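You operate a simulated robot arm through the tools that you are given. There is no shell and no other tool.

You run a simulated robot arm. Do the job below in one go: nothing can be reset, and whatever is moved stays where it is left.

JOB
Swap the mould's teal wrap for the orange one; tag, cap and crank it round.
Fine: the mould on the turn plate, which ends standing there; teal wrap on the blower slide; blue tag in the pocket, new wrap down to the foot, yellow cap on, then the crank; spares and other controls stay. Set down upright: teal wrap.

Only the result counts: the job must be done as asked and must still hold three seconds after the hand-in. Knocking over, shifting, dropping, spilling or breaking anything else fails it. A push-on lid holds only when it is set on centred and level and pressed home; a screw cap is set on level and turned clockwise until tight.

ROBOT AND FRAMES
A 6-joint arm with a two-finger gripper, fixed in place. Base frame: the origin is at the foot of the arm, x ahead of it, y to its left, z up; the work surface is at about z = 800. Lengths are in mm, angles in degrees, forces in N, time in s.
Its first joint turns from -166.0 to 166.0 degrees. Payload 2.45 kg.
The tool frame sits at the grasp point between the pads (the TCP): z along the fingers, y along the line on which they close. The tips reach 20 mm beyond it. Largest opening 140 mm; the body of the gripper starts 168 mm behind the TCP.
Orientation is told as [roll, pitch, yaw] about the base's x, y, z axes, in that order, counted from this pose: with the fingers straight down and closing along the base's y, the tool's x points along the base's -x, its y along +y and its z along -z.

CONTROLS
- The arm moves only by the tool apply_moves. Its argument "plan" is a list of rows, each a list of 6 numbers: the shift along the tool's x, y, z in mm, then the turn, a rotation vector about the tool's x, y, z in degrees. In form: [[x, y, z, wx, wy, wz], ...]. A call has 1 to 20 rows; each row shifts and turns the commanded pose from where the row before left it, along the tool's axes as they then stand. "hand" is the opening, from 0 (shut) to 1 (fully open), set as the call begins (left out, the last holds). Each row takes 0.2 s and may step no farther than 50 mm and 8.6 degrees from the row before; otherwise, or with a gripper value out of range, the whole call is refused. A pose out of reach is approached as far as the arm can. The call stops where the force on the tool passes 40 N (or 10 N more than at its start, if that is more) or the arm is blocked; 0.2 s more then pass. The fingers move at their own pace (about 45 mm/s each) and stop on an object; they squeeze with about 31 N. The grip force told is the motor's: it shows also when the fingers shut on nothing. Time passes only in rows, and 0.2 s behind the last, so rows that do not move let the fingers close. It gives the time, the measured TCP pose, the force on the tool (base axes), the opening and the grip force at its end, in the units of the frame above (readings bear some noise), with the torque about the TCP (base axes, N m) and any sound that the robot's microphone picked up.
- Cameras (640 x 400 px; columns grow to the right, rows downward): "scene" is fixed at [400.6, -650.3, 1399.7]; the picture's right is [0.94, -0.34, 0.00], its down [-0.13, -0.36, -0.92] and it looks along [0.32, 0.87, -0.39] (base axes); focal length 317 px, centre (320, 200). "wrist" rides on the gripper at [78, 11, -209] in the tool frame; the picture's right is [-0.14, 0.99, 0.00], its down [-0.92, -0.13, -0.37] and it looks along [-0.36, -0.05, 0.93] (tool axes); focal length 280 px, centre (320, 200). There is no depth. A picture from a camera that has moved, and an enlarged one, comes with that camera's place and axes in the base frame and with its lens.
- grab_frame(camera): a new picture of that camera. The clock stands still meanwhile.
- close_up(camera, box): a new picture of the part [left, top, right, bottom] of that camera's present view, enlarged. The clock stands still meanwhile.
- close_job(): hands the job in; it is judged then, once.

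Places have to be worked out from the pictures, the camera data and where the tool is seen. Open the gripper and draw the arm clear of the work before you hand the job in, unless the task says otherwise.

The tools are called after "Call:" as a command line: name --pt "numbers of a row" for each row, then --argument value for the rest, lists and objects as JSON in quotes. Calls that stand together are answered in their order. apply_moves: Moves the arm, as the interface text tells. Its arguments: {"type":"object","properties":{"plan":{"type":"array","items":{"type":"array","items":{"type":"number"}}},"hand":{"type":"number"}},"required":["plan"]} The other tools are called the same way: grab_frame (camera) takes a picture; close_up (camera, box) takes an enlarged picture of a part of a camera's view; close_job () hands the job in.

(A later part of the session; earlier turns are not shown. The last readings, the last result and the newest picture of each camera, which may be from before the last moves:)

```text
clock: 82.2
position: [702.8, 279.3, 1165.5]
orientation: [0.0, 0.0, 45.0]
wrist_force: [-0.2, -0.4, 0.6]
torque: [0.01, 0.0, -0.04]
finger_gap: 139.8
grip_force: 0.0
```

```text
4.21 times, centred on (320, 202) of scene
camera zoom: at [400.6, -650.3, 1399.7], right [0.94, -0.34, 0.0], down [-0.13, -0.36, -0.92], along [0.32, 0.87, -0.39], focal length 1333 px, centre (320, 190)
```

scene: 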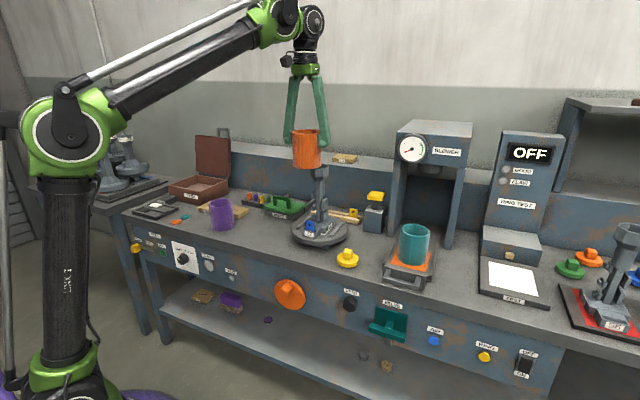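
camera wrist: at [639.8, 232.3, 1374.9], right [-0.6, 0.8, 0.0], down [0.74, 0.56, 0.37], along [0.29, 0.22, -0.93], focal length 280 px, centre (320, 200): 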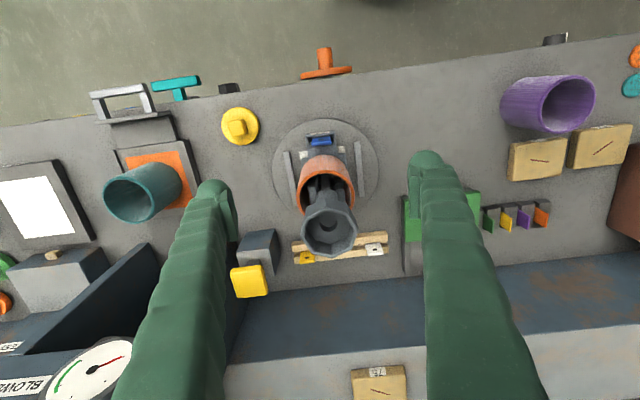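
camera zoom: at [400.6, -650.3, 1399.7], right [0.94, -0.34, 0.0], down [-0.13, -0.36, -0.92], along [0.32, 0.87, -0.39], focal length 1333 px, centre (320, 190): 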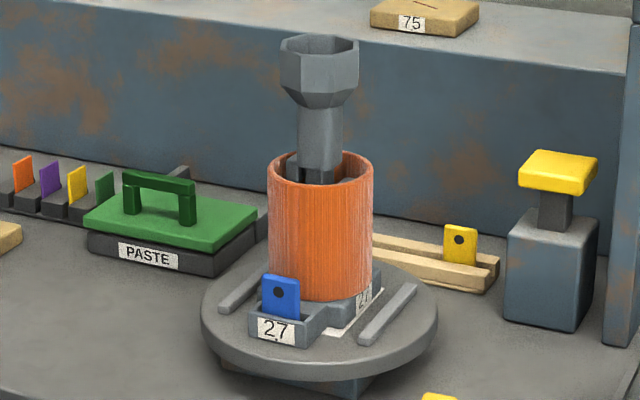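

The wrap sits down on the foot, tag in place, mould upright (shifted ~3 mm back). Next the yellow cap: I hover above it to measure position and knob orientation.

Call:
apply_moves --pt "5.43 -25 27.5 0 0 0" --pt "5.43 -25 27.5 0 0 0" --pt "5.43 -25 27.5 0 0 0" --pt "5.43 -25 27.5 0 0 0" --pt "5.43 -25 27.5 0 0 0" --pt "5.43 -25 27.5 0 0 0" --pt "0 0 0 0 0 0" --hand 0.5

Call:
grab_frame --camera "wrist"

Call:
close_up --camera "wrist" --box '[270, 80, 370, 170]'

Call:
close_up --camera "scene" --box '[325, 235, 370, 275]'

```text
clock: 83.8
position: [786.4, 148.6, 999.0]
orientation: [0.1, -0.1, 45.0]
wrist_force: [-0.6, 1.2, -0.6]
torque: [-0.01, 0.0, -0.03]
finger_gap: 69.7
grip_force: 0.0
```

```text
taken
camera wrist: at [723.6, 102.0, 1208.7], right [-0.6, 0.8, 0.0], down [0.74, 0.56, 0.37], along [0.29, 0.22, -0.93], focal length 280 px, centre (320, 200)
```

wrist: 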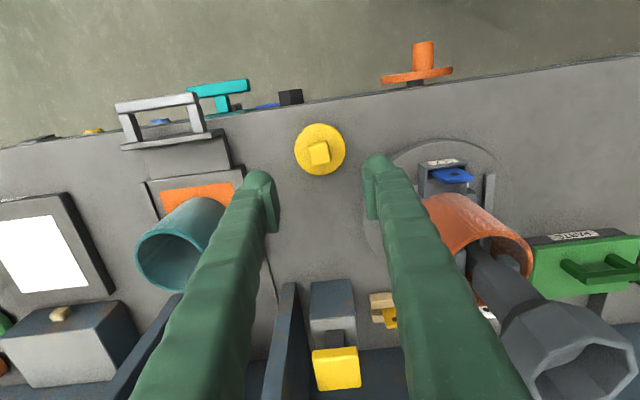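

```text
4.44 times, centred on (320, 125) of wrist
camera zoom: at [723.6, 102.0, 1208.7], right [-0.6, 0.8, 0.0], down [0.74, 0.56, 0.37], along [0.29, 0.22, -0.93], focal length 1246 px, centre (320, 533)
```

zoom: 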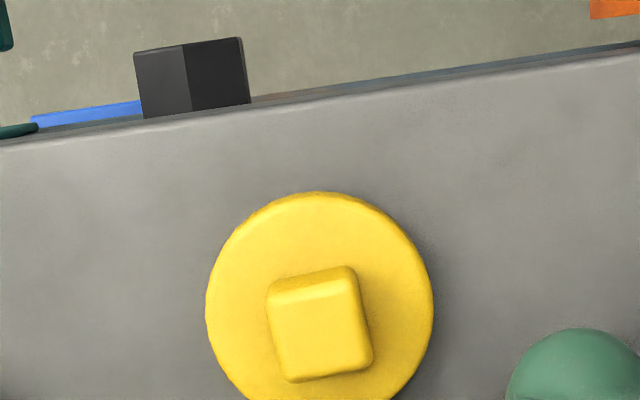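

```text
10.00 times, centred on (348, 255) of scene
camera zoom: at [400.6, -650.3, 1399.7], right [0.94, -0.34, 0.0], down [-0.13, -0.36, -0.92], along [0.32, 0.87, -0.39], focal length 3166 px, centre (45, -350)
```

zoom: 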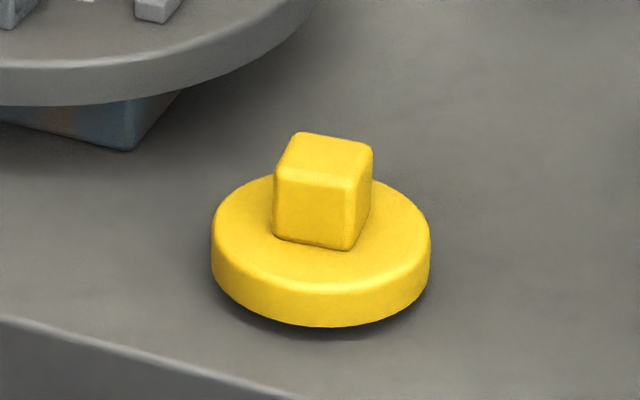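

Cap centre is about (787, 151), knob faces at about 51°, knob top ≈844 and disc top ≈819. I turn 6°, centre, and descend to just above.

Call:
apply_moves --pt "-2.2 0.9 0 0 0 0" --pt "0 0 0 0 0 -6" --pt "0 0 28 0 0 0" --pt "0 0 28 0 0 0" --pt "0 0 28 0 0 0" --pt "0 0 28 0 0 0" --pt "0 0 18 0 0 0" --pt "0 0 0 0 0 0"

Call:
close_up --camera "wrist" --box '[220, 80, 420, 240]'

Call:
close_up --camera "scene" --box '[315, 205, 380, 275]'

```text
clock: 85.6
position: [784.3, 151.3, 870.2]
orientation: [0.0, -0.1, 51.1]
wrist_force: [0.3, 0.2, 0.4]
torque: [-0.02, 0.04, 0.04]
finger_gap: 69.9
grip_force: 0.1
```

```text
2.50 times, centred on (320, 160) of wrist
camera zoom: at [726.7, 98.7, 1080.3], right [-0.68, 0.73, 0.0], down [0.68, 0.64, 0.37], along [0.27, 0.25, -0.93], focal length 701 px, centre (320, 300)
```

zoom: 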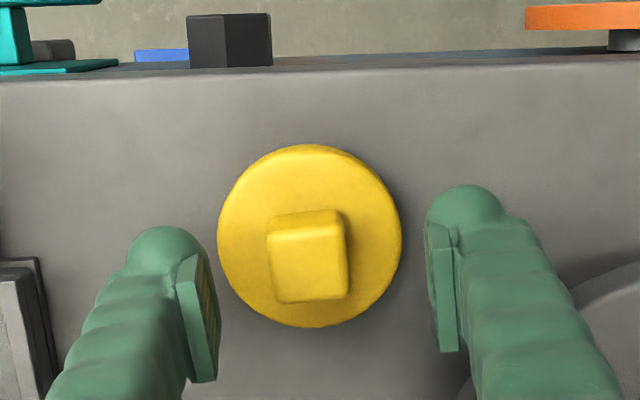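

```text
5.71 times, centred on (348, 240) of scene
camera zoom: at [400.6, -650.3, 1399.7], right [0.94, -0.34, 0.0], down [-0.13, -0.36, -0.92], along [0.32, 0.87, -0.39], focal length 1809 px, centre (163, -29)
```

zoom: 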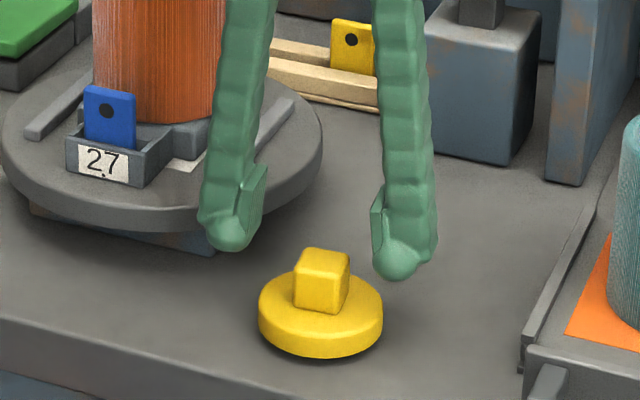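

The knob is 3.6 mm off along the closing axis; I correct and descend to grip height.

Call:
apply_moves --pt "0.5 -3.6 0 0 0 0" --pt "0 0 10 0 0 0" --pt "0 0 10 0 0 0" --pt "0 0 8 0 0 0" --pt "0 0 0 0 0 0"

Call:
close_up --camera "wrist" --box '[220, 100, 420, 240]'

Call:
close_up --camera "scene" --box '[320, 225, 375, 275]'

```text
clock: 86.8
position: [788.0, 148.8, 844.1]
orientation: [0.0, 0.0, 50.9]
wrist_force: [-0.4, -0.6, 0.1]
torque: [-0.02, 0.02, 0.01]
finger_gap: 69.7
grip_force: 0.1
```

```text
2.86 times, centred on (320, 170) of wrist
camera zoom: at [729.3, 95.3, 1052.8], right [-0.68, 0.73, 0.0], down [0.68, 0.64, 0.37], along [0.27, 0.25, -0.93], focal length 801 px, centre (320, 286)
```

zoom: 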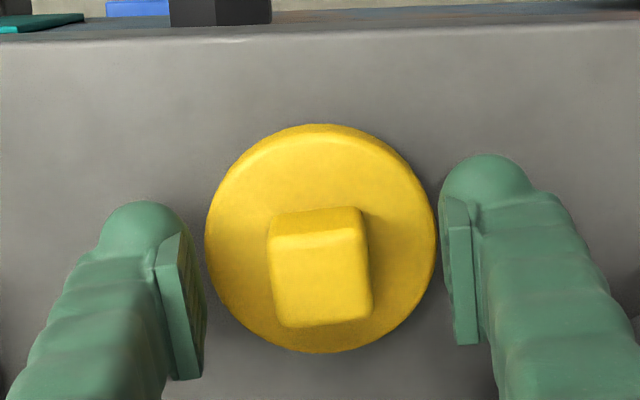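

```text
8.00 times, centred on (348, 250) of scene
camera zoom: at [400.6, -650.3, 1399.7], right [0.94, -0.34, 0.0], down [-0.13, -0.36, -0.92], along [0.32, 0.87, -0.39], focal length 2533 px, centre (100, -200)
```

zoom: 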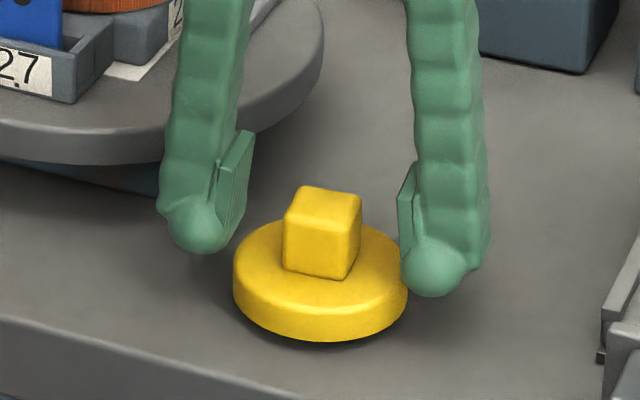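

Centred on the knob. I close the fingers on it.

Call:
apply_moves --pt "0 0 0 0 0 0" --pt "0 0 0 0 0 0" --pt "0 0 0 0 0 0" --pt "0 0 0 0 0 0" --pt "0 0 0 0 0 0" --hand 0

Call:
close_up --camera "wrist" --box '[220, 100, 420, 240]'

Call:
close_up --camera "scene" --box '[320, 225, 375, 275]'

```text
clock: 88.0
position: [786.1, 147.8, 842.9]
orientation: [0.0, 0.1, 51.0]
wrist_force: [0.5, -0.9, 0.5]
torque: [0.01, -0.02, 0.0]
finger_gap: 26.7
grip_force: 31.5
```

```text
2.86 times, centred on (320, 170) of wrist
camera zoom: at [729.4, 95.3, 1052.9], right [-0.68, 0.73, 0.0], down [0.68, 0.64, 0.37], along [0.27, 0.25, -0.93], focal length 801 px, centre (320, 286)
```

zoom: 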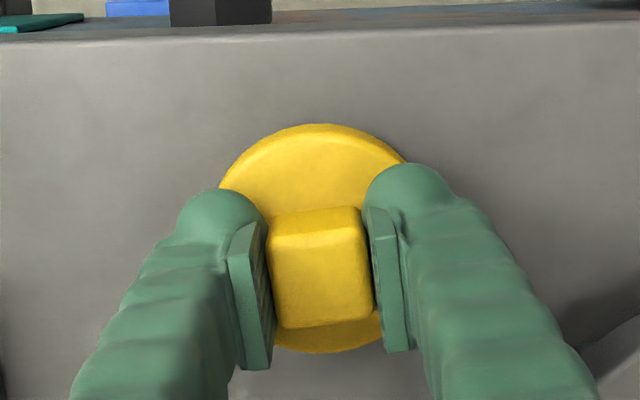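

```text
8.00 times, centred on (348, 250) of scene
camera zoom: at [400.6, -650.3, 1399.7], right [0.94, -0.34, 0.0], down [-0.13, -0.36, -0.92], along [0.32, 0.87, -0.39], focal length 2533 px, centre (100, -200)
```

zoom: 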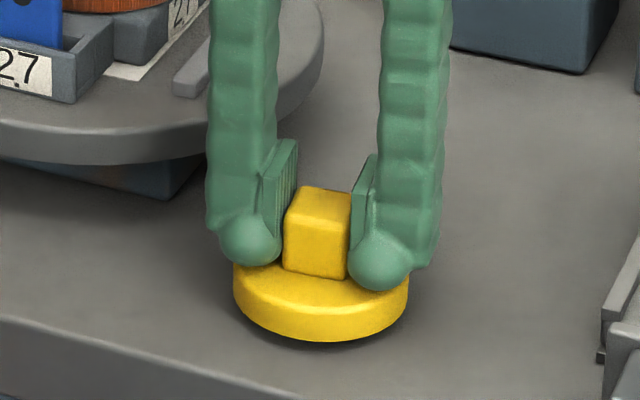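

Gripped at 26.7 mm. I lift the cap 60 mm and look at its underside.

Call:
apply_moves --pt "0 0 -6 0 0 0" --pt "0 0 -14 0 0 0" --pt "0 0 -20 0 0 0" --pt "0 0 -20 0 0 0" --pt "0 0 0 0 0 0"

Call:
close_up --camera "scene" --box '[320, 200, 375, 260]'

Call:
close_up --camera "wrist" --box '[220, 100, 420, 240]'

```text
clock: 89.2
position: [787.3, 150.0, 902.0]
orientation: [0.0, 0.0, 51.0]
wrist_force: [0.6, 0.9, -0.9]
torque: [0.01, 0.0, 0.0]
finger_gap: 26.6
grip_force: 31.3
```

```text
6.67 times, centred on (348, 230) of scene
camera zoom: at [400.6, -650.3, 1399.7], right [0.94, -0.34, 0.0], down [-0.13, -0.36, -0.92], along [0.32, 0.87, -0.39], focal length 2111 px, centre (137, 0)
```

zoom: 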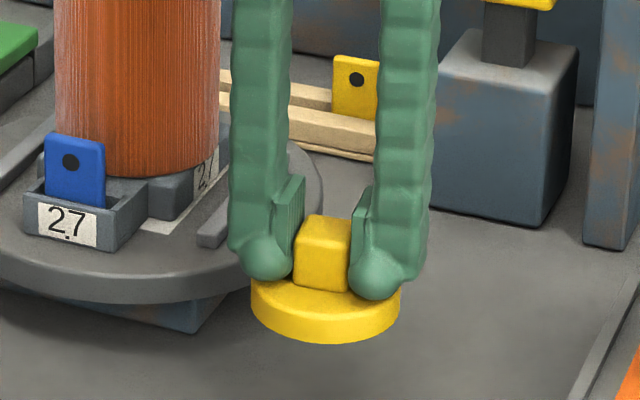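

```text
2.86 times, centred on (320, 170) of wrist
camera zoom: at [730.1, 96.1, 1112.3], right [-0.68, 0.73, 0.0], down [0.68, 0.64, 0.37], along [0.27, 0.25, -0.93], focal length 801 px, centre (320, 286)
```

zoom: 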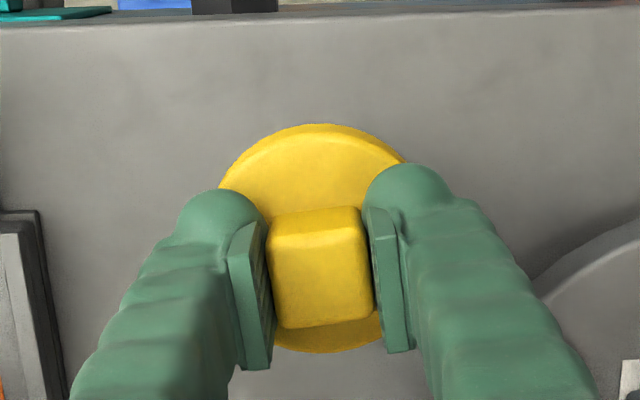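

Cap lifts cleanly. Before placing it, I re-measure the mould head (it shifted a few mm) with the scene camera.

Call:
close_up --camera "scene" --box '[300, 155, 340, 185]'

Call:
close_up --camera "scene" --box '[295, 205, 345, 240]'

```text
13.33 times, centred on (320, 170) of scene
camera zoom: at [400.6, -650.3, 1399.7], right [0.94, -0.34, 0.0], down [-0.13, -0.36, -0.92], along [0.32, 0.87, -0.39], focal length 4221 px, centre (320, 600)
```

zoom: 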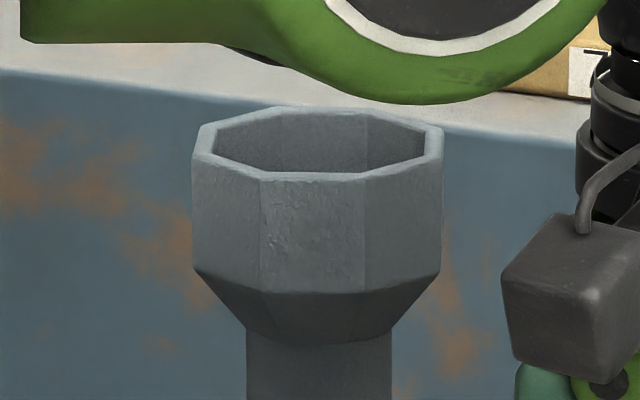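

```text
11.43 times, centred on (320, 222) of scene
camera zoom: at [400.6, -650.3, 1399.7], right [0.94, -0.34, 0.0], down [-0.13, -0.36, -0.92], along [0.32, 0.87, -0.39], focal length 3618 px, centre (320, -57)
```

zoom: 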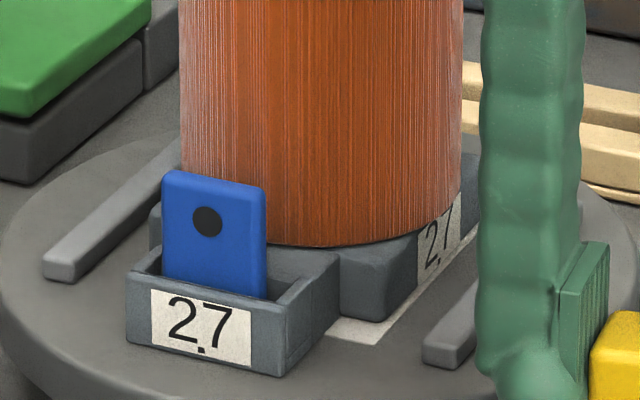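

Head centre is now (758, 334.6, 1083). I raise the cap to z≈1160 and carry it over the head.

Call:
apply_moves --pt "0 0 -37 0 0 0" --pt "0 0 -37 0 0 0" --pt "0 0 -37 0 0 0" --pt "0 0 -37 0 0 0" --pt "0 0 -37 0 0 0" --pt "0 0 -37 0 0 0" --pt "0 0 -37 0 0 0" --pt "-24.96 27.8 0 0 0 0" --pt "-24.96 27.8 0 0 0 0" --pt "-24.96 27.8 0 0 0 0" --pt "-24.96 27.8 0 0 0 0" --pt "-24.96 27.8 0 0 0 0" --pt "0 0 0 0 0 0"

Call:
apply_moves --pt "0 0 0 0 0 0"

Call:
apply_moves --pt "0 0 0 0 0 0"

Call:
grab_frame --camera "wrist"

Call:
close_up --camera "scene" --box '[300, 140, 340, 185]'

```text
clock: 92.0
position: [757.0, 333.4, 1162.3]
orientation: [0.1, 0.0, 51.0]
wrist_force: [0.7, -0.1, -0.4]
torque: [-0.01, -0.02, -0.03]
finger_gap: 26.6
grip_force: 31.5
```

```text
clock: 92.4
position: [757.4, 334.9, 1162.0]
orientation: [0.0, 0.1, 50.9]
wrist_force: [-0.6, 0.1, -0.1]
torque: [0.02, 0.02, -0.02]
finger_gap: 26.6
grip_force: 31.6
```

```text
clock: 92.8
position: [756.3, 333.7, 1162.9]
orientation: [0.1, 0.1, 51.0]
wrist_force: [-1.2, -0.3, -0.6]
torque: [0.01, 0.01, -0.02]
finger_gap: 26.5
grip_force: 31.2
```

```text
taken
camera wrist: at [699.9, 280.4, 1371.1], right [-0.68, 0.73, 0.0], down [0.68, 0.64, 0.37], along [0.27, 0.25, -0.93], focal length 280 px, centre (320, 200)
```

wrist: 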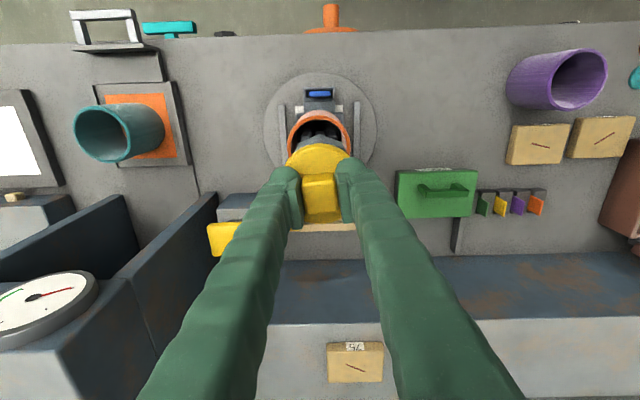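

```text
8.89 times, centred on (320, 162) of scene
camera zoom: at [400.6, -650.3, 1399.7], right [0.94, -0.34, 0.0], down [-0.13, -0.36, -0.92], along [0.32, 0.87, -0.39], focal length 2814 px, centre (320, 533)
```

zoom: 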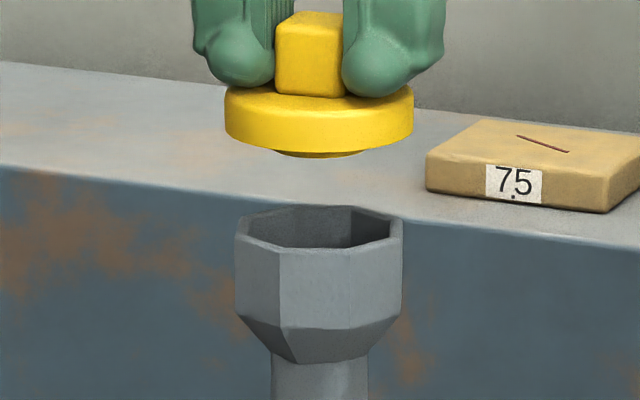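

Cap is aligned above the head (both centred at column 319). I lower it, slowly near contact.

Call:
apply_moves --pt "0 0 10 0 0 0" --pt "0 0 10 0 0 0" --pt "0 0 10 0 0 0" --pt "0 0 0 0 0 0"

Call:
close_up --camera "scene" --box '[300, 145, 340, 185]'

Call:
close_up --camera "wrist" --box '[260, 110, 380, 240]'

```text
clock: 93.8
position: [756.6, 333.0, 1131.6]
orientation: [0.0, -0.1, 51.1]
wrist_force: [-0.7, 0.1, -0.3]
torque: [0.01, 0.01, 0.01]
finger_gap: 26.5
grip_force: 31.4
```

```text
10.00 times, centred on (320, 165) of scene
camera zoom: at [400.6, -650.3, 1399.7], right [0.94, -0.34, 0.0], down [-0.13, -0.36, -0.92], along [0.32, 0.87, -0.39], focal length 3166 px, centre (320, 550)
```

zoom: 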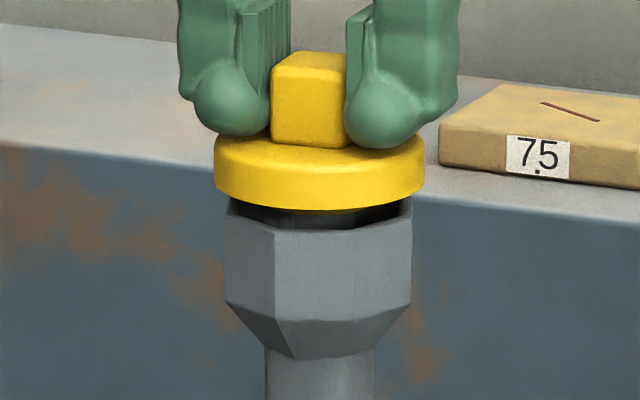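

```text
3.08 times, centred on (320, 175) of wrist
camera zoom: at [700.1, 281.1, 1340.7], right [-0.68, 0.73, 0.0], down [0.68, 0.64, 0.37], along [0.27, 0.25, -0.93], focal length 863 px, centre (320, 277)
```

zoom: 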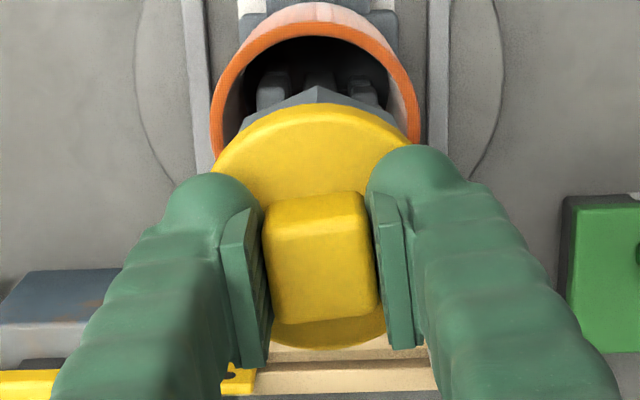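

Alignment holds; I creep down and watch the force.

Call:
apply_moves --pt "0 0 2 0 0 0" --pt "0 0 2 0 0 0" --pt "0 0 2 0 0 0"

Call:
apply_moves --pt "0 0 1 0 0 0" --pt "0 0 1 0 0 0" --pt "0 0 1 0 0 0"

Call:
close_up --camera "scene" --box '[300, 145, 340, 185]'

```text
clock: 94.6
position: [759.1, 333.1, 1125.2]
orientation: [0.0, -0.1, 51.0]
wrist_force: [0.4, 0.5, -1.0]
torque: [-0.02, -0.01, 0.01]
finger_gap: 26.5
grip_force: 31.1
```

```text
clock: 95.4
position: [758.4, 333.9, 1121.8]
orientation: [0.0, 0.0, 51.0]
wrist_force: [3.0, 2.2, 12.3]
torque: [-0.07, 0.02, 0.01]
finger_gap: 26.6
grip_force: 30.6
```

```text
10.00 times, centred on (320, 165) of scene
camera zoom: at [400.6, -650.3, 1399.7], right [0.94, -0.34, 0.0], down [-0.13, -0.36, -0.92], along [0.32, 0.87, -0.39], focal length 3166 px, centre (320, 550)
```

zoom: 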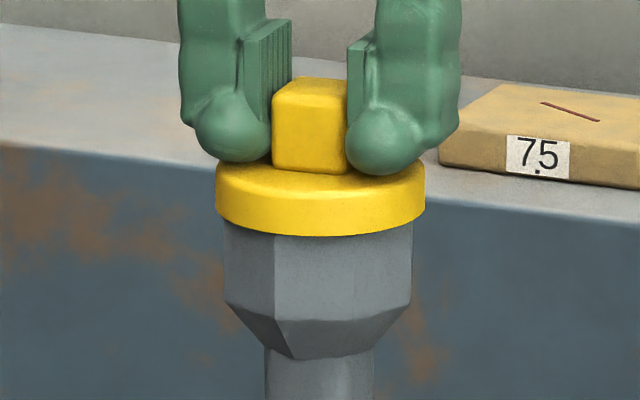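

Contact at the expected seat height with 12 N. I press further to drive it home.

Call:
apply_moves --pt "0 0 0.7 0 0 0" --pt "0 0 0.7 0 0 0" --pt "0 0 0.7 0 0 0" --pt "0 0 0 0 0 0"

Call:
close_up --camera "scene" --box '[300, 145, 340, 185]'

```text
clock: 96.4
position: [757.9, 333.1, 1121.0]
orientation: [0.0, 0.0, 51.0]
wrist_force: [2.8, 2.3, 22.5]
torque: [-0.05, -0.03, -0.01]
finger_gap: 26.6
grip_force: 31.3
```

```text
10.00 times, centred on (320, 165) of scene
camera zoom: at [400.6, -650.3, 1399.7], right [0.94, -0.34, 0.0], down [-0.13, -0.36, -0.92], along [0.32, 0.87, -0.39], focal length 3166 px, centre (320, 550)
```

zoom: 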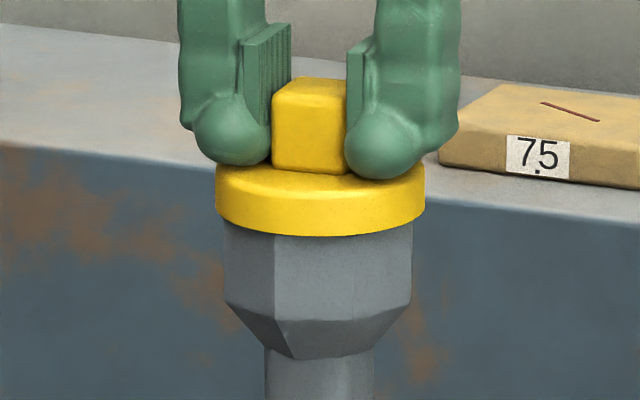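

The disc sits flush on the rim at 22 N with no click yet. I press harder up to the stop limit to be sure it is home.

Call:
apply_moves --pt "0 0 1 0 0 0" --pt "0 0 1 0 0 0" --pt "0 0 1 0 0 0" --pt "0 0 1 0 0 0" --pt "0 0 0 0 0 0"

Call:
close_up --camera "scene" --box '[300, 145, 340, 185]'

Call:
close_up --camera "scene" --box '[285, 155, 355, 250]'

```text
clock: 97.0
position: [757.9, 334.8, 1120.4]
orientation: [-0.2, -0.1, 51.0]
wrist_force: [0.9, -0.4, 15.3]
torque: [-0.13, 0.12, -0.01]
finger_gap: 26.4
grip_force: 31.0
stopped in row 2: the force on the tool passed its limit at 43 N (the readings are from after the stop); the commanded pose is now the measured one
```

```text
10.00 times, centred on (320, 165) of scene
camera zoom: at [400.6, -650.3, 1399.7], right [0.94, -0.34, 0.0], down [-0.13, -0.36, -0.92], along [0.32, 0.87, -0.39], focal length 3166 px, centre (320, 550)
```

zoom: 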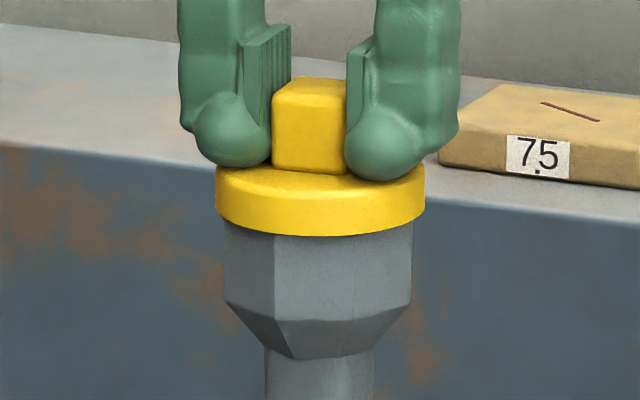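

```text
4.21 times, centred on (320, 202) of scene
camera zoom: at [400.6, -650.3, 1399.7], right [0.94, -0.34, 0.0], down [-0.13, -0.36, -0.92], along [0.32, 0.87, -0.39], focal length 1333 px, centre (320, 190)
```

zoom: 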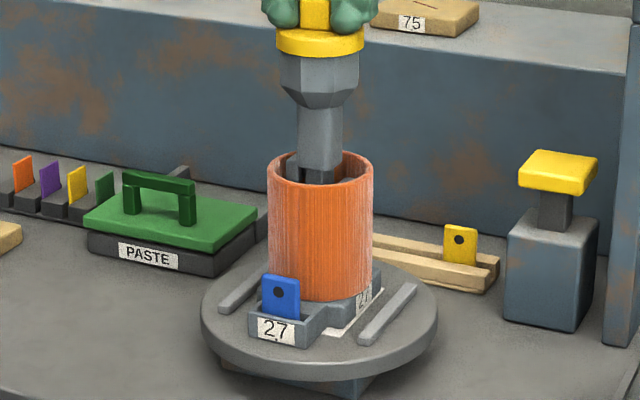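

The cap is flush, level and was pressed with 43 N. I open the fingers and lift clear of it.

Call:
apply_moves --pt "0 0 0 0 0 0" --pt "0 0 0 0 0 0" --pt "0 0 0 0 0 0" --hand 0.4

Call:
apply_moves --pt "0 0 -10 0 0 0" --pt "0 0 -20 0 0 0" --pt "0 0 -25 0 0 0" --pt "0 0 -25 0 0 0" --pt "35 0 0 0 0 0" --pt "35 0 0 0 0 0" --pt "30 0 0 0 0 0" --pt "0 0 0 0 0 0"

Call:
grab_frame --camera "wrist"

Call:
close_up --camera "scene" --box '[285, 145, 355, 250]'

Call:
close_up --camera "scene" --box '[300, 145, 340, 185]'

```text
clock: 97.8
position: [757.6, 332.8, 1120.6]
orientation: [-0.2, 0.0, 50.9]
wrist_force: [0.1, -1.9, 10.7]
torque: [0.03, 0.03, 0.0]
finger_gap: 54.0
grip_force: 0.1
```

```text
clock: 99.5
position: [693.8, 254.8, 1200.1]
orientation: [-0.1, -0.1, 51.0]
wrist_force: [-0.4, 0.6, -1.8]
torque: [-0.02, 0.05, 0.01]
finger_gap: 56.1
grip_force: 0.1
```

```text
taken
camera wrist: at [635.9, 202.7, 1409.3], right [-0.68, 0.73, 0.0], down [0.68, 0.64, 0.37], along [0.27, 0.25, -0.93], focal length 280 px, centre (320, 200)
```

wrist: 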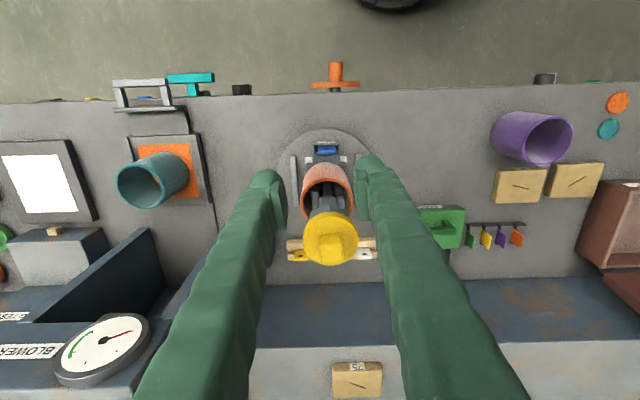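

```text
3.81 times, centred on (320, 198) of scene
camera zoom: at [400.6, -650.3, 1399.7], right [0.94, -0.34, 0.0], down [-0.13, -0.36, -0.92], along [0.32, 0.87, -0.39], focal length 1206 px, centre (320, 210)
```

zoom: 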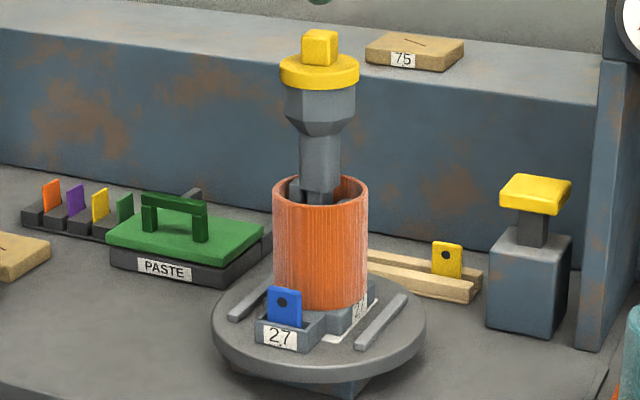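

```text
10.00 times, centred on (320, 165) of scene
camera zoom: at [400.6, -650.3, 1399.7], right [0.94, -0.34, 0.0], down [-0.13, -0.36, -0.92], along [0.32, 0.87, -0.39], focal length 3166 px, centre (320, 550)
```

zoom: 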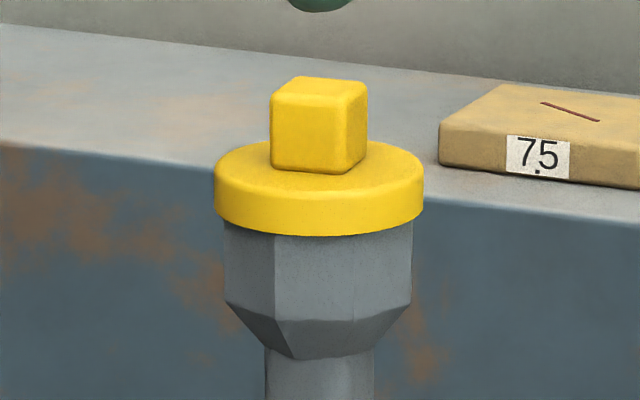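

Cap stays flush and level. Now the crank: I turn the tool to yaw 45, back away from the bench, and start tilting toward horizontal to view the front panel.

Call:
apply_moves --pt "0 0 0 0 0 6" --pt "40 10 0 0 0 0" --pt "40 10 0 0 0 0" --pt "40 10 0 0 0 0" --pt "40 10 0 0 0 0" --pt "0 0 0 0 -7.5 0" --pt "0 0 0 0 -7.5 0" --pt "0 0 0 0 -7.5 0" --pt "0 0 0 0 -7.5 0" --pt "0 0 0 0 -7.5 0" --pt "0 0 0 0 -7.5 0" --pt "0 0 0 0 0 0"

Call:
grab_frame --camera "scene"

Call:
grab_frame --camera "wrist"

```text
clock: 102.2
position: [552.8, 170.2, 1200.2]
orientation: [0.0, -45.1, 45.1]
wrist_force: [-0.6, 0.0, 0.0]
torque: [-0.05, 0.01, -0.03]
finger_gap: 55.9
grip_force: 0.0
```

```text
taken
```

scene: 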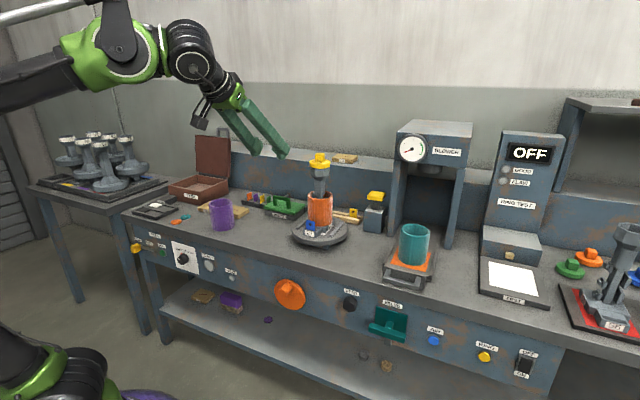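

```text
taken
camera wrist: at [402.6, 35.0, 1292.1], right [-0.63, 0.77, 0.1], down [0.36, 0.19, 0.91], along [0.68, 0.61, -0.4], focal length 280 px, centre (320, 200)
```

wrist: 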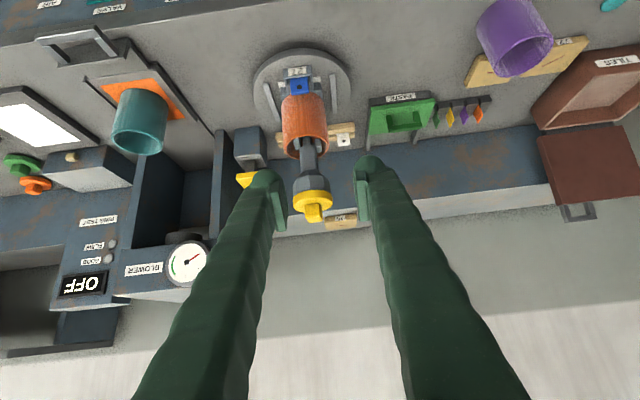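

I continue: lower in front of the bench, then finish tilting to horizontal.

Call:
apply_moves --pt "37.8 0 21.1 0 0 0" --pt "37.8 0 21.1 0 0 0" --pt "37.8 0 21.1 0 0 0" --pt "37.8 0 21.1 0 0 0" --pt "37.8 0 21.1 0 0 0" --pt "37.8 0 21.1 0 0 0" --pt "0 0 0 0 -7.5 0" --pt "0 0 0 0 -7.5 0" --pt "0 0 0 0 -7.5 0" --pt "0 0 0 0 -7.5 0" --pt "0 0 0 0 -7.5 0" --pt "0 0 0 0 -7.5 0" --pt "0 0 0 0 0 0"

Call:
grab_frame --camera "scene"

Call:
grab_frame --camera "wrist"

```text
clock: 105.0
position: [504.6, 121.2, 950.6]
orientation: [-154.0, -89.8, -161.0]
wrist_force: [-0.2, -0.2, 0.6]
torque: [-0.01, 0.02, 0.0]
finger_gap: 56.1
grip_force: 0.1
```

```text
taken
```

scene: 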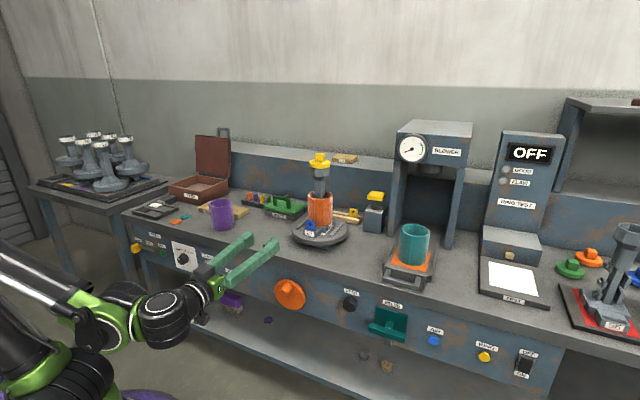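

```text
taken
camera wrist: at [349.4, -19.1, 872.2], right [-0.7, 0.7, 0.14], down [-0.17, -0.35, 0.92], along [0.69, 0.62, 0.37], focal length 280 px, centre (320, 200)
```

wrist: 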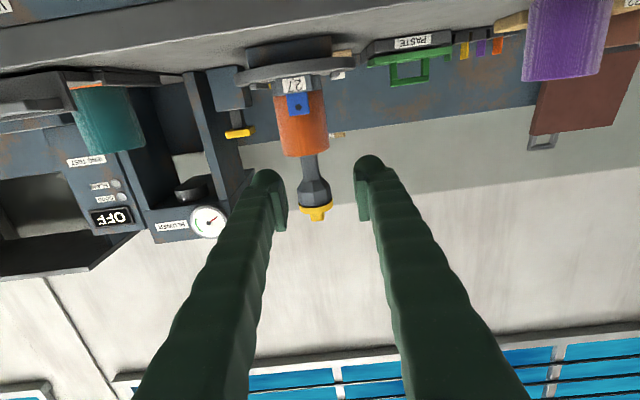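

Tool is horizontal, pointing at the bench. I descend to the height of the crank and look.

Call:
apply_moves --pt "42 0 0 0 0 0" --pt "42 0 0 0 0 0" --pt "42 0 0 0 0 0" --pt "42 0 0 0 0 0" --pt "42 0 0 0 0 0" --pt "40 0 0 0 0 0" --pt "0 0 0 0 0 0"

Call:
grab_frame --camera "wrist"

Call:
grab_frame --camera "scene"

```text
clock: 106.5
position: [504.4, 121.8, 803.0]
orientation: [-33.9, -90.0, 78.8]
wrist_force: [0.1, 0.3, 0.3]
torque: [-0.01, -0.03, 0.0]
finger_gap: 56.1
grip_force: 0.1
out of reach, approached as far as the arm can: row 4, 5, 6
```

```text
taken
camera wrist: at [349.1, -17.7, 724.2], right [-0.7, 0.7, 0.14], down [-0.17, -0.35, 0.92], along [0.69, 0.62, 0.36], focal length 280 px, centre (320, 200)
```

wrist: 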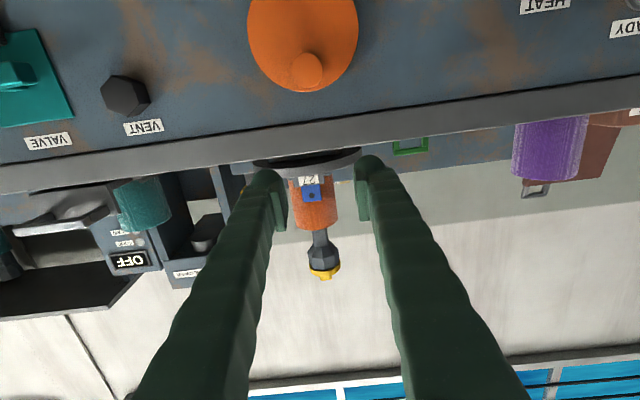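

```text
taken
```

scene: 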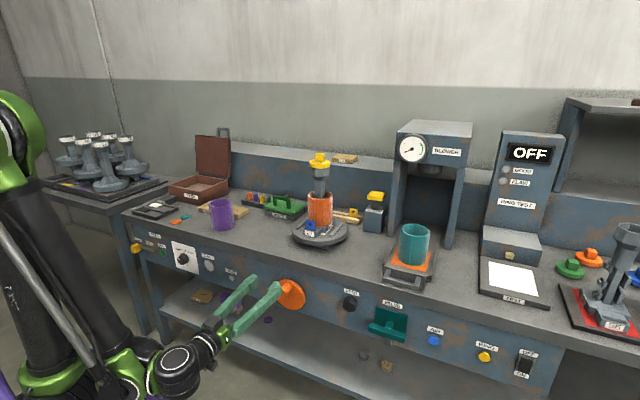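

That horizontal pose hits a joint limit at z≈803. Tilting 45° works equally for gripping the peg (pads stay parallel to it), so I rotate back to 45° and look again.

Call:
apply_moves --pt "0 0 0 0 7.5 0" --pt "0 0 0 0 7.5 0" --pt "0 0 0 0 7.5 0" --pt "0 0 0 0 7.5 0" --pt "0 0 0 0 7.5 0" --pt "0 0 0 0 7.5 0" --pt "0 0 0 0 0 0"

Call:
grab_frame --camera "wrist"

Call:
close_up --camera "wrist" --box '[240, 90, 400, 200]'

Call:
close_up --camera "scene" --box '[250, 260, 330, 330]'

```text
clock: 108.2
position: [504.1, 121.6, 802.4]
orientation: [-0.1, -44.9, 45.1]
wrist_force: [-0.2, -0.7, -0.2]
torque: [0.01, 0.01, 0.0]
finger_gap: 56.0
grip_force: 0.0
```

```text
taken
camera wrist: at [352.7, -13.9, 894.7], right [-0.63, 0.77, 0.1], down [0.37, 0.19, 0.91], along [0.68, 0.61, -0.4], focal length 280 px, centre (320, 200)
```

wrist: 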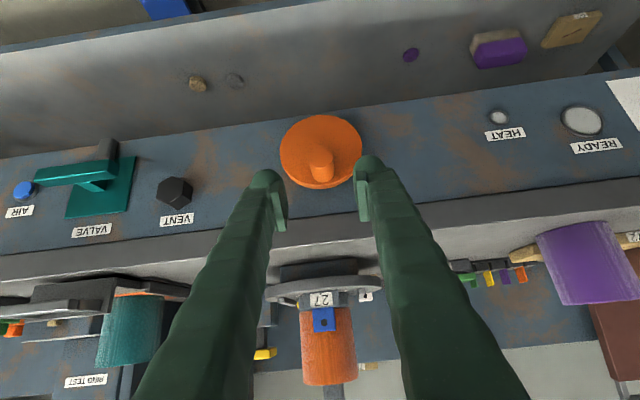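

```text
3.64 times, centred on (320, 145) of wrist
camera zoom: at [352.7, -13.9, 894.7], right [-0.63, 0.77, 0.1], down [0.37, 0.19, 0.91], along [0.68, 0.61, -0.4], focal length 1020 px, centre (320, 400)
```

zoom: 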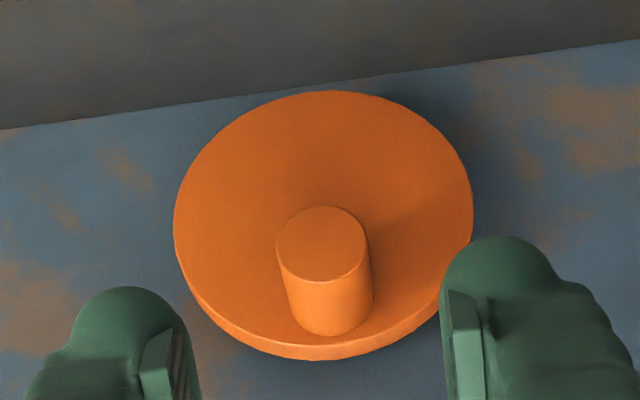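

```text
5.71 times, centred on (290, 295) of scene
camera zoom: at [400.6, -650.3, 1399.7], right [0.94, -0.34, 0.0], down [-0.13, -0.36, -0.92], along [0.32, 0.87, -0.39], focal length 1809 px, centre (491, -343)
```

zoom: 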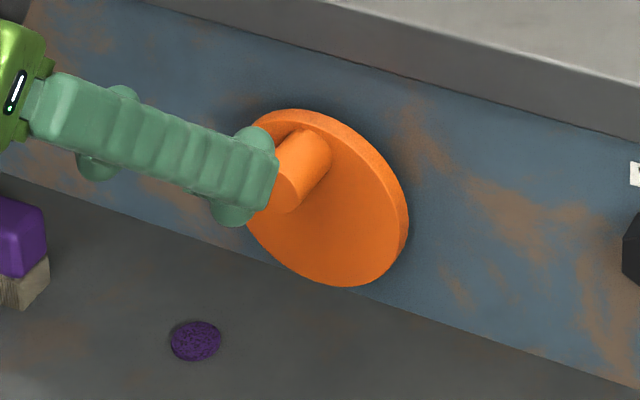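

Crank axis is at s≈269.4, z≈668.4 with the peg (31 mm dia) at 12 o'clock, radius ≈36 mm, its end at w≈541. I move in front of the peg with the hand open 70 mm.

Call:
apply_moves --pt "9.5 0.3 36.7 0 0 0" --pt "9.5 0.3 36.7 0 0 0" --pt "9.5 0.3 36.7 0 0 0" --pt "0 0 0 0 0 0" --hand 0.5

Call:
grab_frame --camera "wrist"

Call:
close_up --camera "wrist" --box '[230, 60, 410, 240]'

Call:
close_up --camera "scene" --box '[190, 240, 330, 360]'

```text
clock: 109.2
position: [544.8, 163.3, 705.4]
orientation: [-0.2, -45.1, 45.0]
wrist_force: [0.6, -0.2, 0.1]
torque: [0.04, -0.05, 0.01]
finger_gap: 70.1
grip_force: 0.0
```

```text
taken
camera wrist: at [393.4, 28.7, 797.6], right [-0.63, 0.77, 0.1], down [0.37, 0.19, 0.91], along [0.68, 0.61, -0.4], focal length 280 px, centre (320, 200)
```

wrist: 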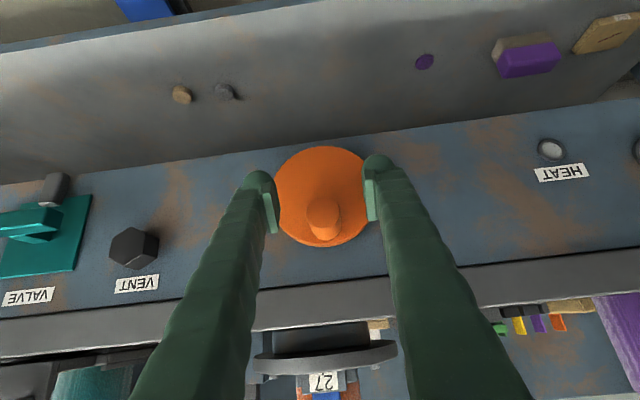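

```text
2.22 times, centred on (320, 150) of wrist
camera zoom: at [393.4, 28.7, 797.6], right [-0.63, 0.77, 0.1], down [0.37, 0.19, 0.91], along [0.68, 0.61, -0.4], focal length 623 px, centre (320, 311)
```

zoom: 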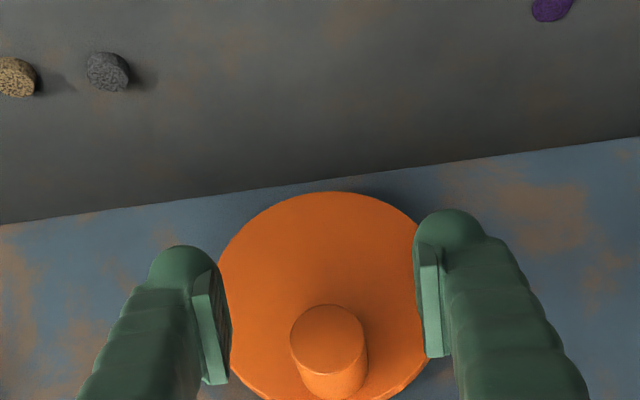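

```text
3.33 times, centred on (260, 300) of scene
camera zoom: at [400.6, -650.3, 1399.7], right [0.94, -0.34, 0.0], down [-0.13, -0.36, -0.92], along [0.32, 0.87, -0.39], focal length 1055 px, centre (520, -133)
```

zoom: 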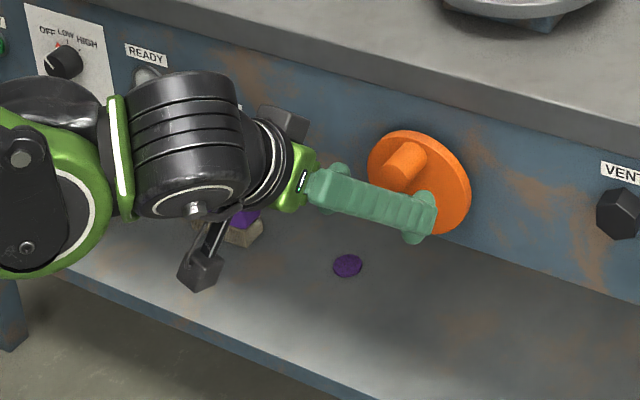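

The peg centre is confirmed at s=269.4, z=704.7. I advance onto it and close the fingers.

Call:
apply_moves --pt "-10.7 0 10.7 0 0 0" --pt "-10.7 0 10.7 0 0 0" --pt "-10.7 0 10.7 0 0 0" --pt "0 0 0 0 0 0"

Call:
close_up --camera "wrist" --box '[230, 100, 410, 280]'

Call:
apply_moves --pt "0 0 0 0 0 0" --pt "0 0 0 0 0 0" --pt "0 0 0 0 0 0" --pt "0 0 0 0 0 0" --pt "0 0 0 0 0 0" --hand 0

Call:
close_up --camera "wrist" --box '[230, 100, 410, 280]'

Call:
close_up --camera "scene" --box '[190, 240, 330, 360]'

```text
clock: 110.2
position: [577.0, 194.4, 704.2]
orientation: [-0.2, -45.1, 45.1]
wrist_force: [-1.0, 0.1, 0.7]
torque: [-0.03, 0.03, 0.02]
finger_gap: 70.2
grip_force: 0.0
```

```text
2.22 times, centred on (320, 190) of wrist
camera zoom: at [425.8, 59.9, 797.3], right [-0.63, 0.77, 0.1], down [0.37, 0.19, 0.91], along [0.68, 0.61, -0.4], focal length 623 px, centre (320, 222)
```

zoom: 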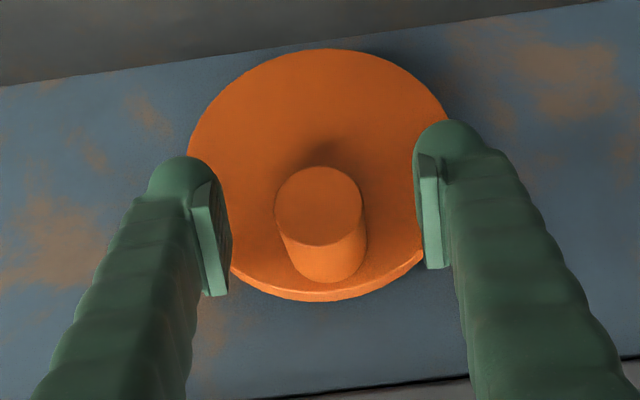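

```text
clock: 111.3
position: [577.2, 195.7, 704.9]
orientation: [0.0, -45.1, 45.0]
wrist_force: [1.1, -0.4, -0.6]
torque: [-0.04, 0.0, -0.02]
finger_gap: 30.7
grip_force: 44.9
```

```text
2.22 times, centred on (320, 190) of wrist
camera zoom: at [425.8, 59.8, 797.3], right [-0.63, 0.77, 0.1], down [0.37, 0.19, 0.91], along [0.68, 0.61, -0.4], focal length 623 px, centre (320, 222)
```

zoom: 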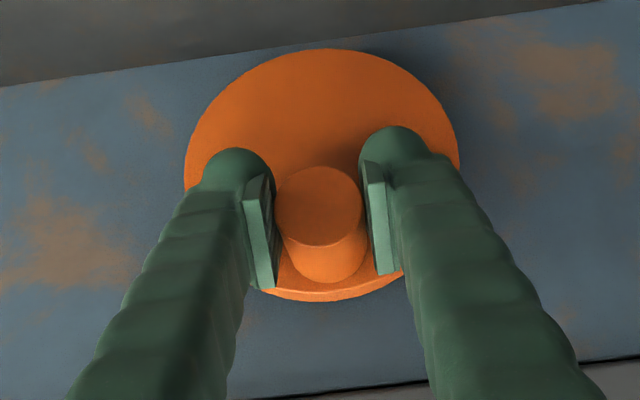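

```text
3.33 times, centred on (260, 300) of scene
camera zoom: at [400.6, -650.3, 1399.7], right [0.94, -0.34, 0.0], down [-0.13, -0.36, -0.92], along [0.32, 0.87, -0.39], focal length 1055 px, centre (520, -133)
```

zoom: 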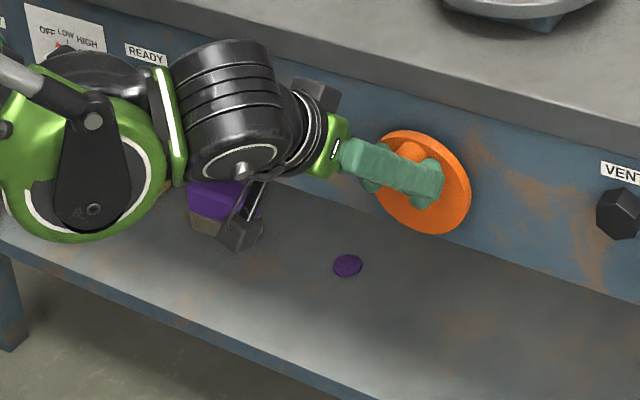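

The peg is gripped (30.7 mm). I start cranking clockwise (as seen from the front), first 30° in small steps, watching force and the plate.

Call:
apply_moves --pt "0.39 -6.3 0.39 0 0 0" --pt "1.16 -6.11 1.16 0 0 0" --pt "1.89 -5.74 1.89 0 0 0" --pt "0 0 0 0 0 0"

Call:
close_up --camera "wrist" --box '[230, 100, 410, 280]'

Call:
grab_frame --camera "scene"

Call:
close_up --camera "scene" --box '[285, 145, 355, 250]'

```text
clock: 112.3
position: [589.0, 183.2, 698.3]
orientation: [-0.2, -45.0, 45.1]
wrist_force: [-12.1, 18.3, -8.4]
torque: [0.37, 0.37, 0.35]
finger_gap: 30.0
grip_force: 45.1
```

```text
2.22 times, centred on (320, 190) of wrist
camera zoom: at [438.4, 47.4, 792.0], right [-0.63, 0.77, 0.1], down [0.37, 0.19, 0.91], along [0.68, 0.61, -0.4], focal length 623 px, centre (320, 222)
```

zoom: 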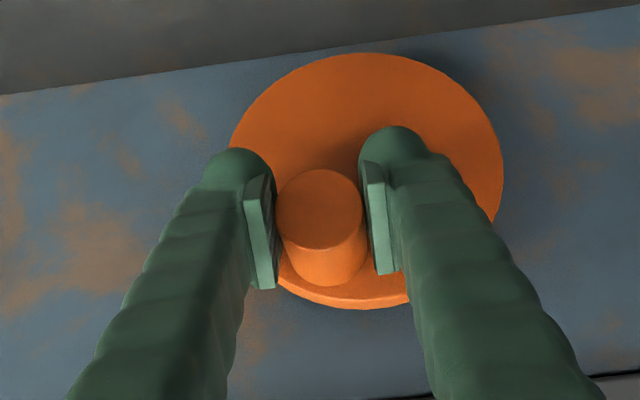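

```text
taken
```

scene: 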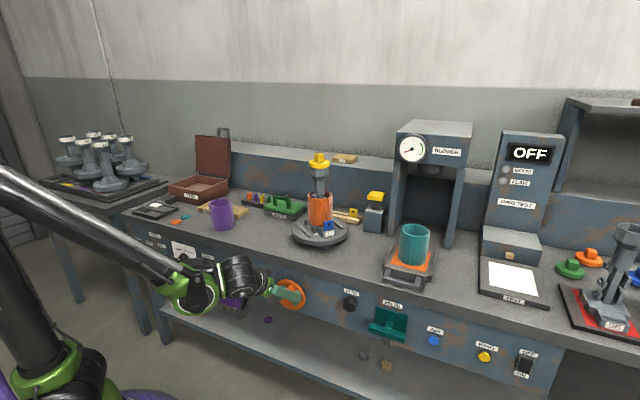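

```text
3.81 times, centred on (320, 198) of scene
camera zoom: at [400.6, -650.3, 1399.7], right [0.94, -0.34, 0.0], down [-0.13, -0.36, -0.92], along [0.32, 0.87, -0.39], focal length 1206 px, centre (320, 210)
```

zoom: 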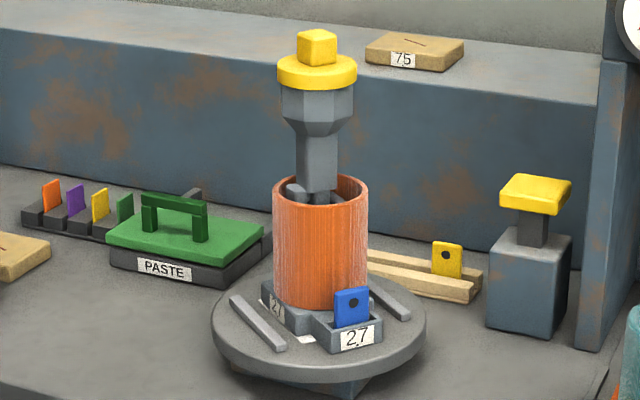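

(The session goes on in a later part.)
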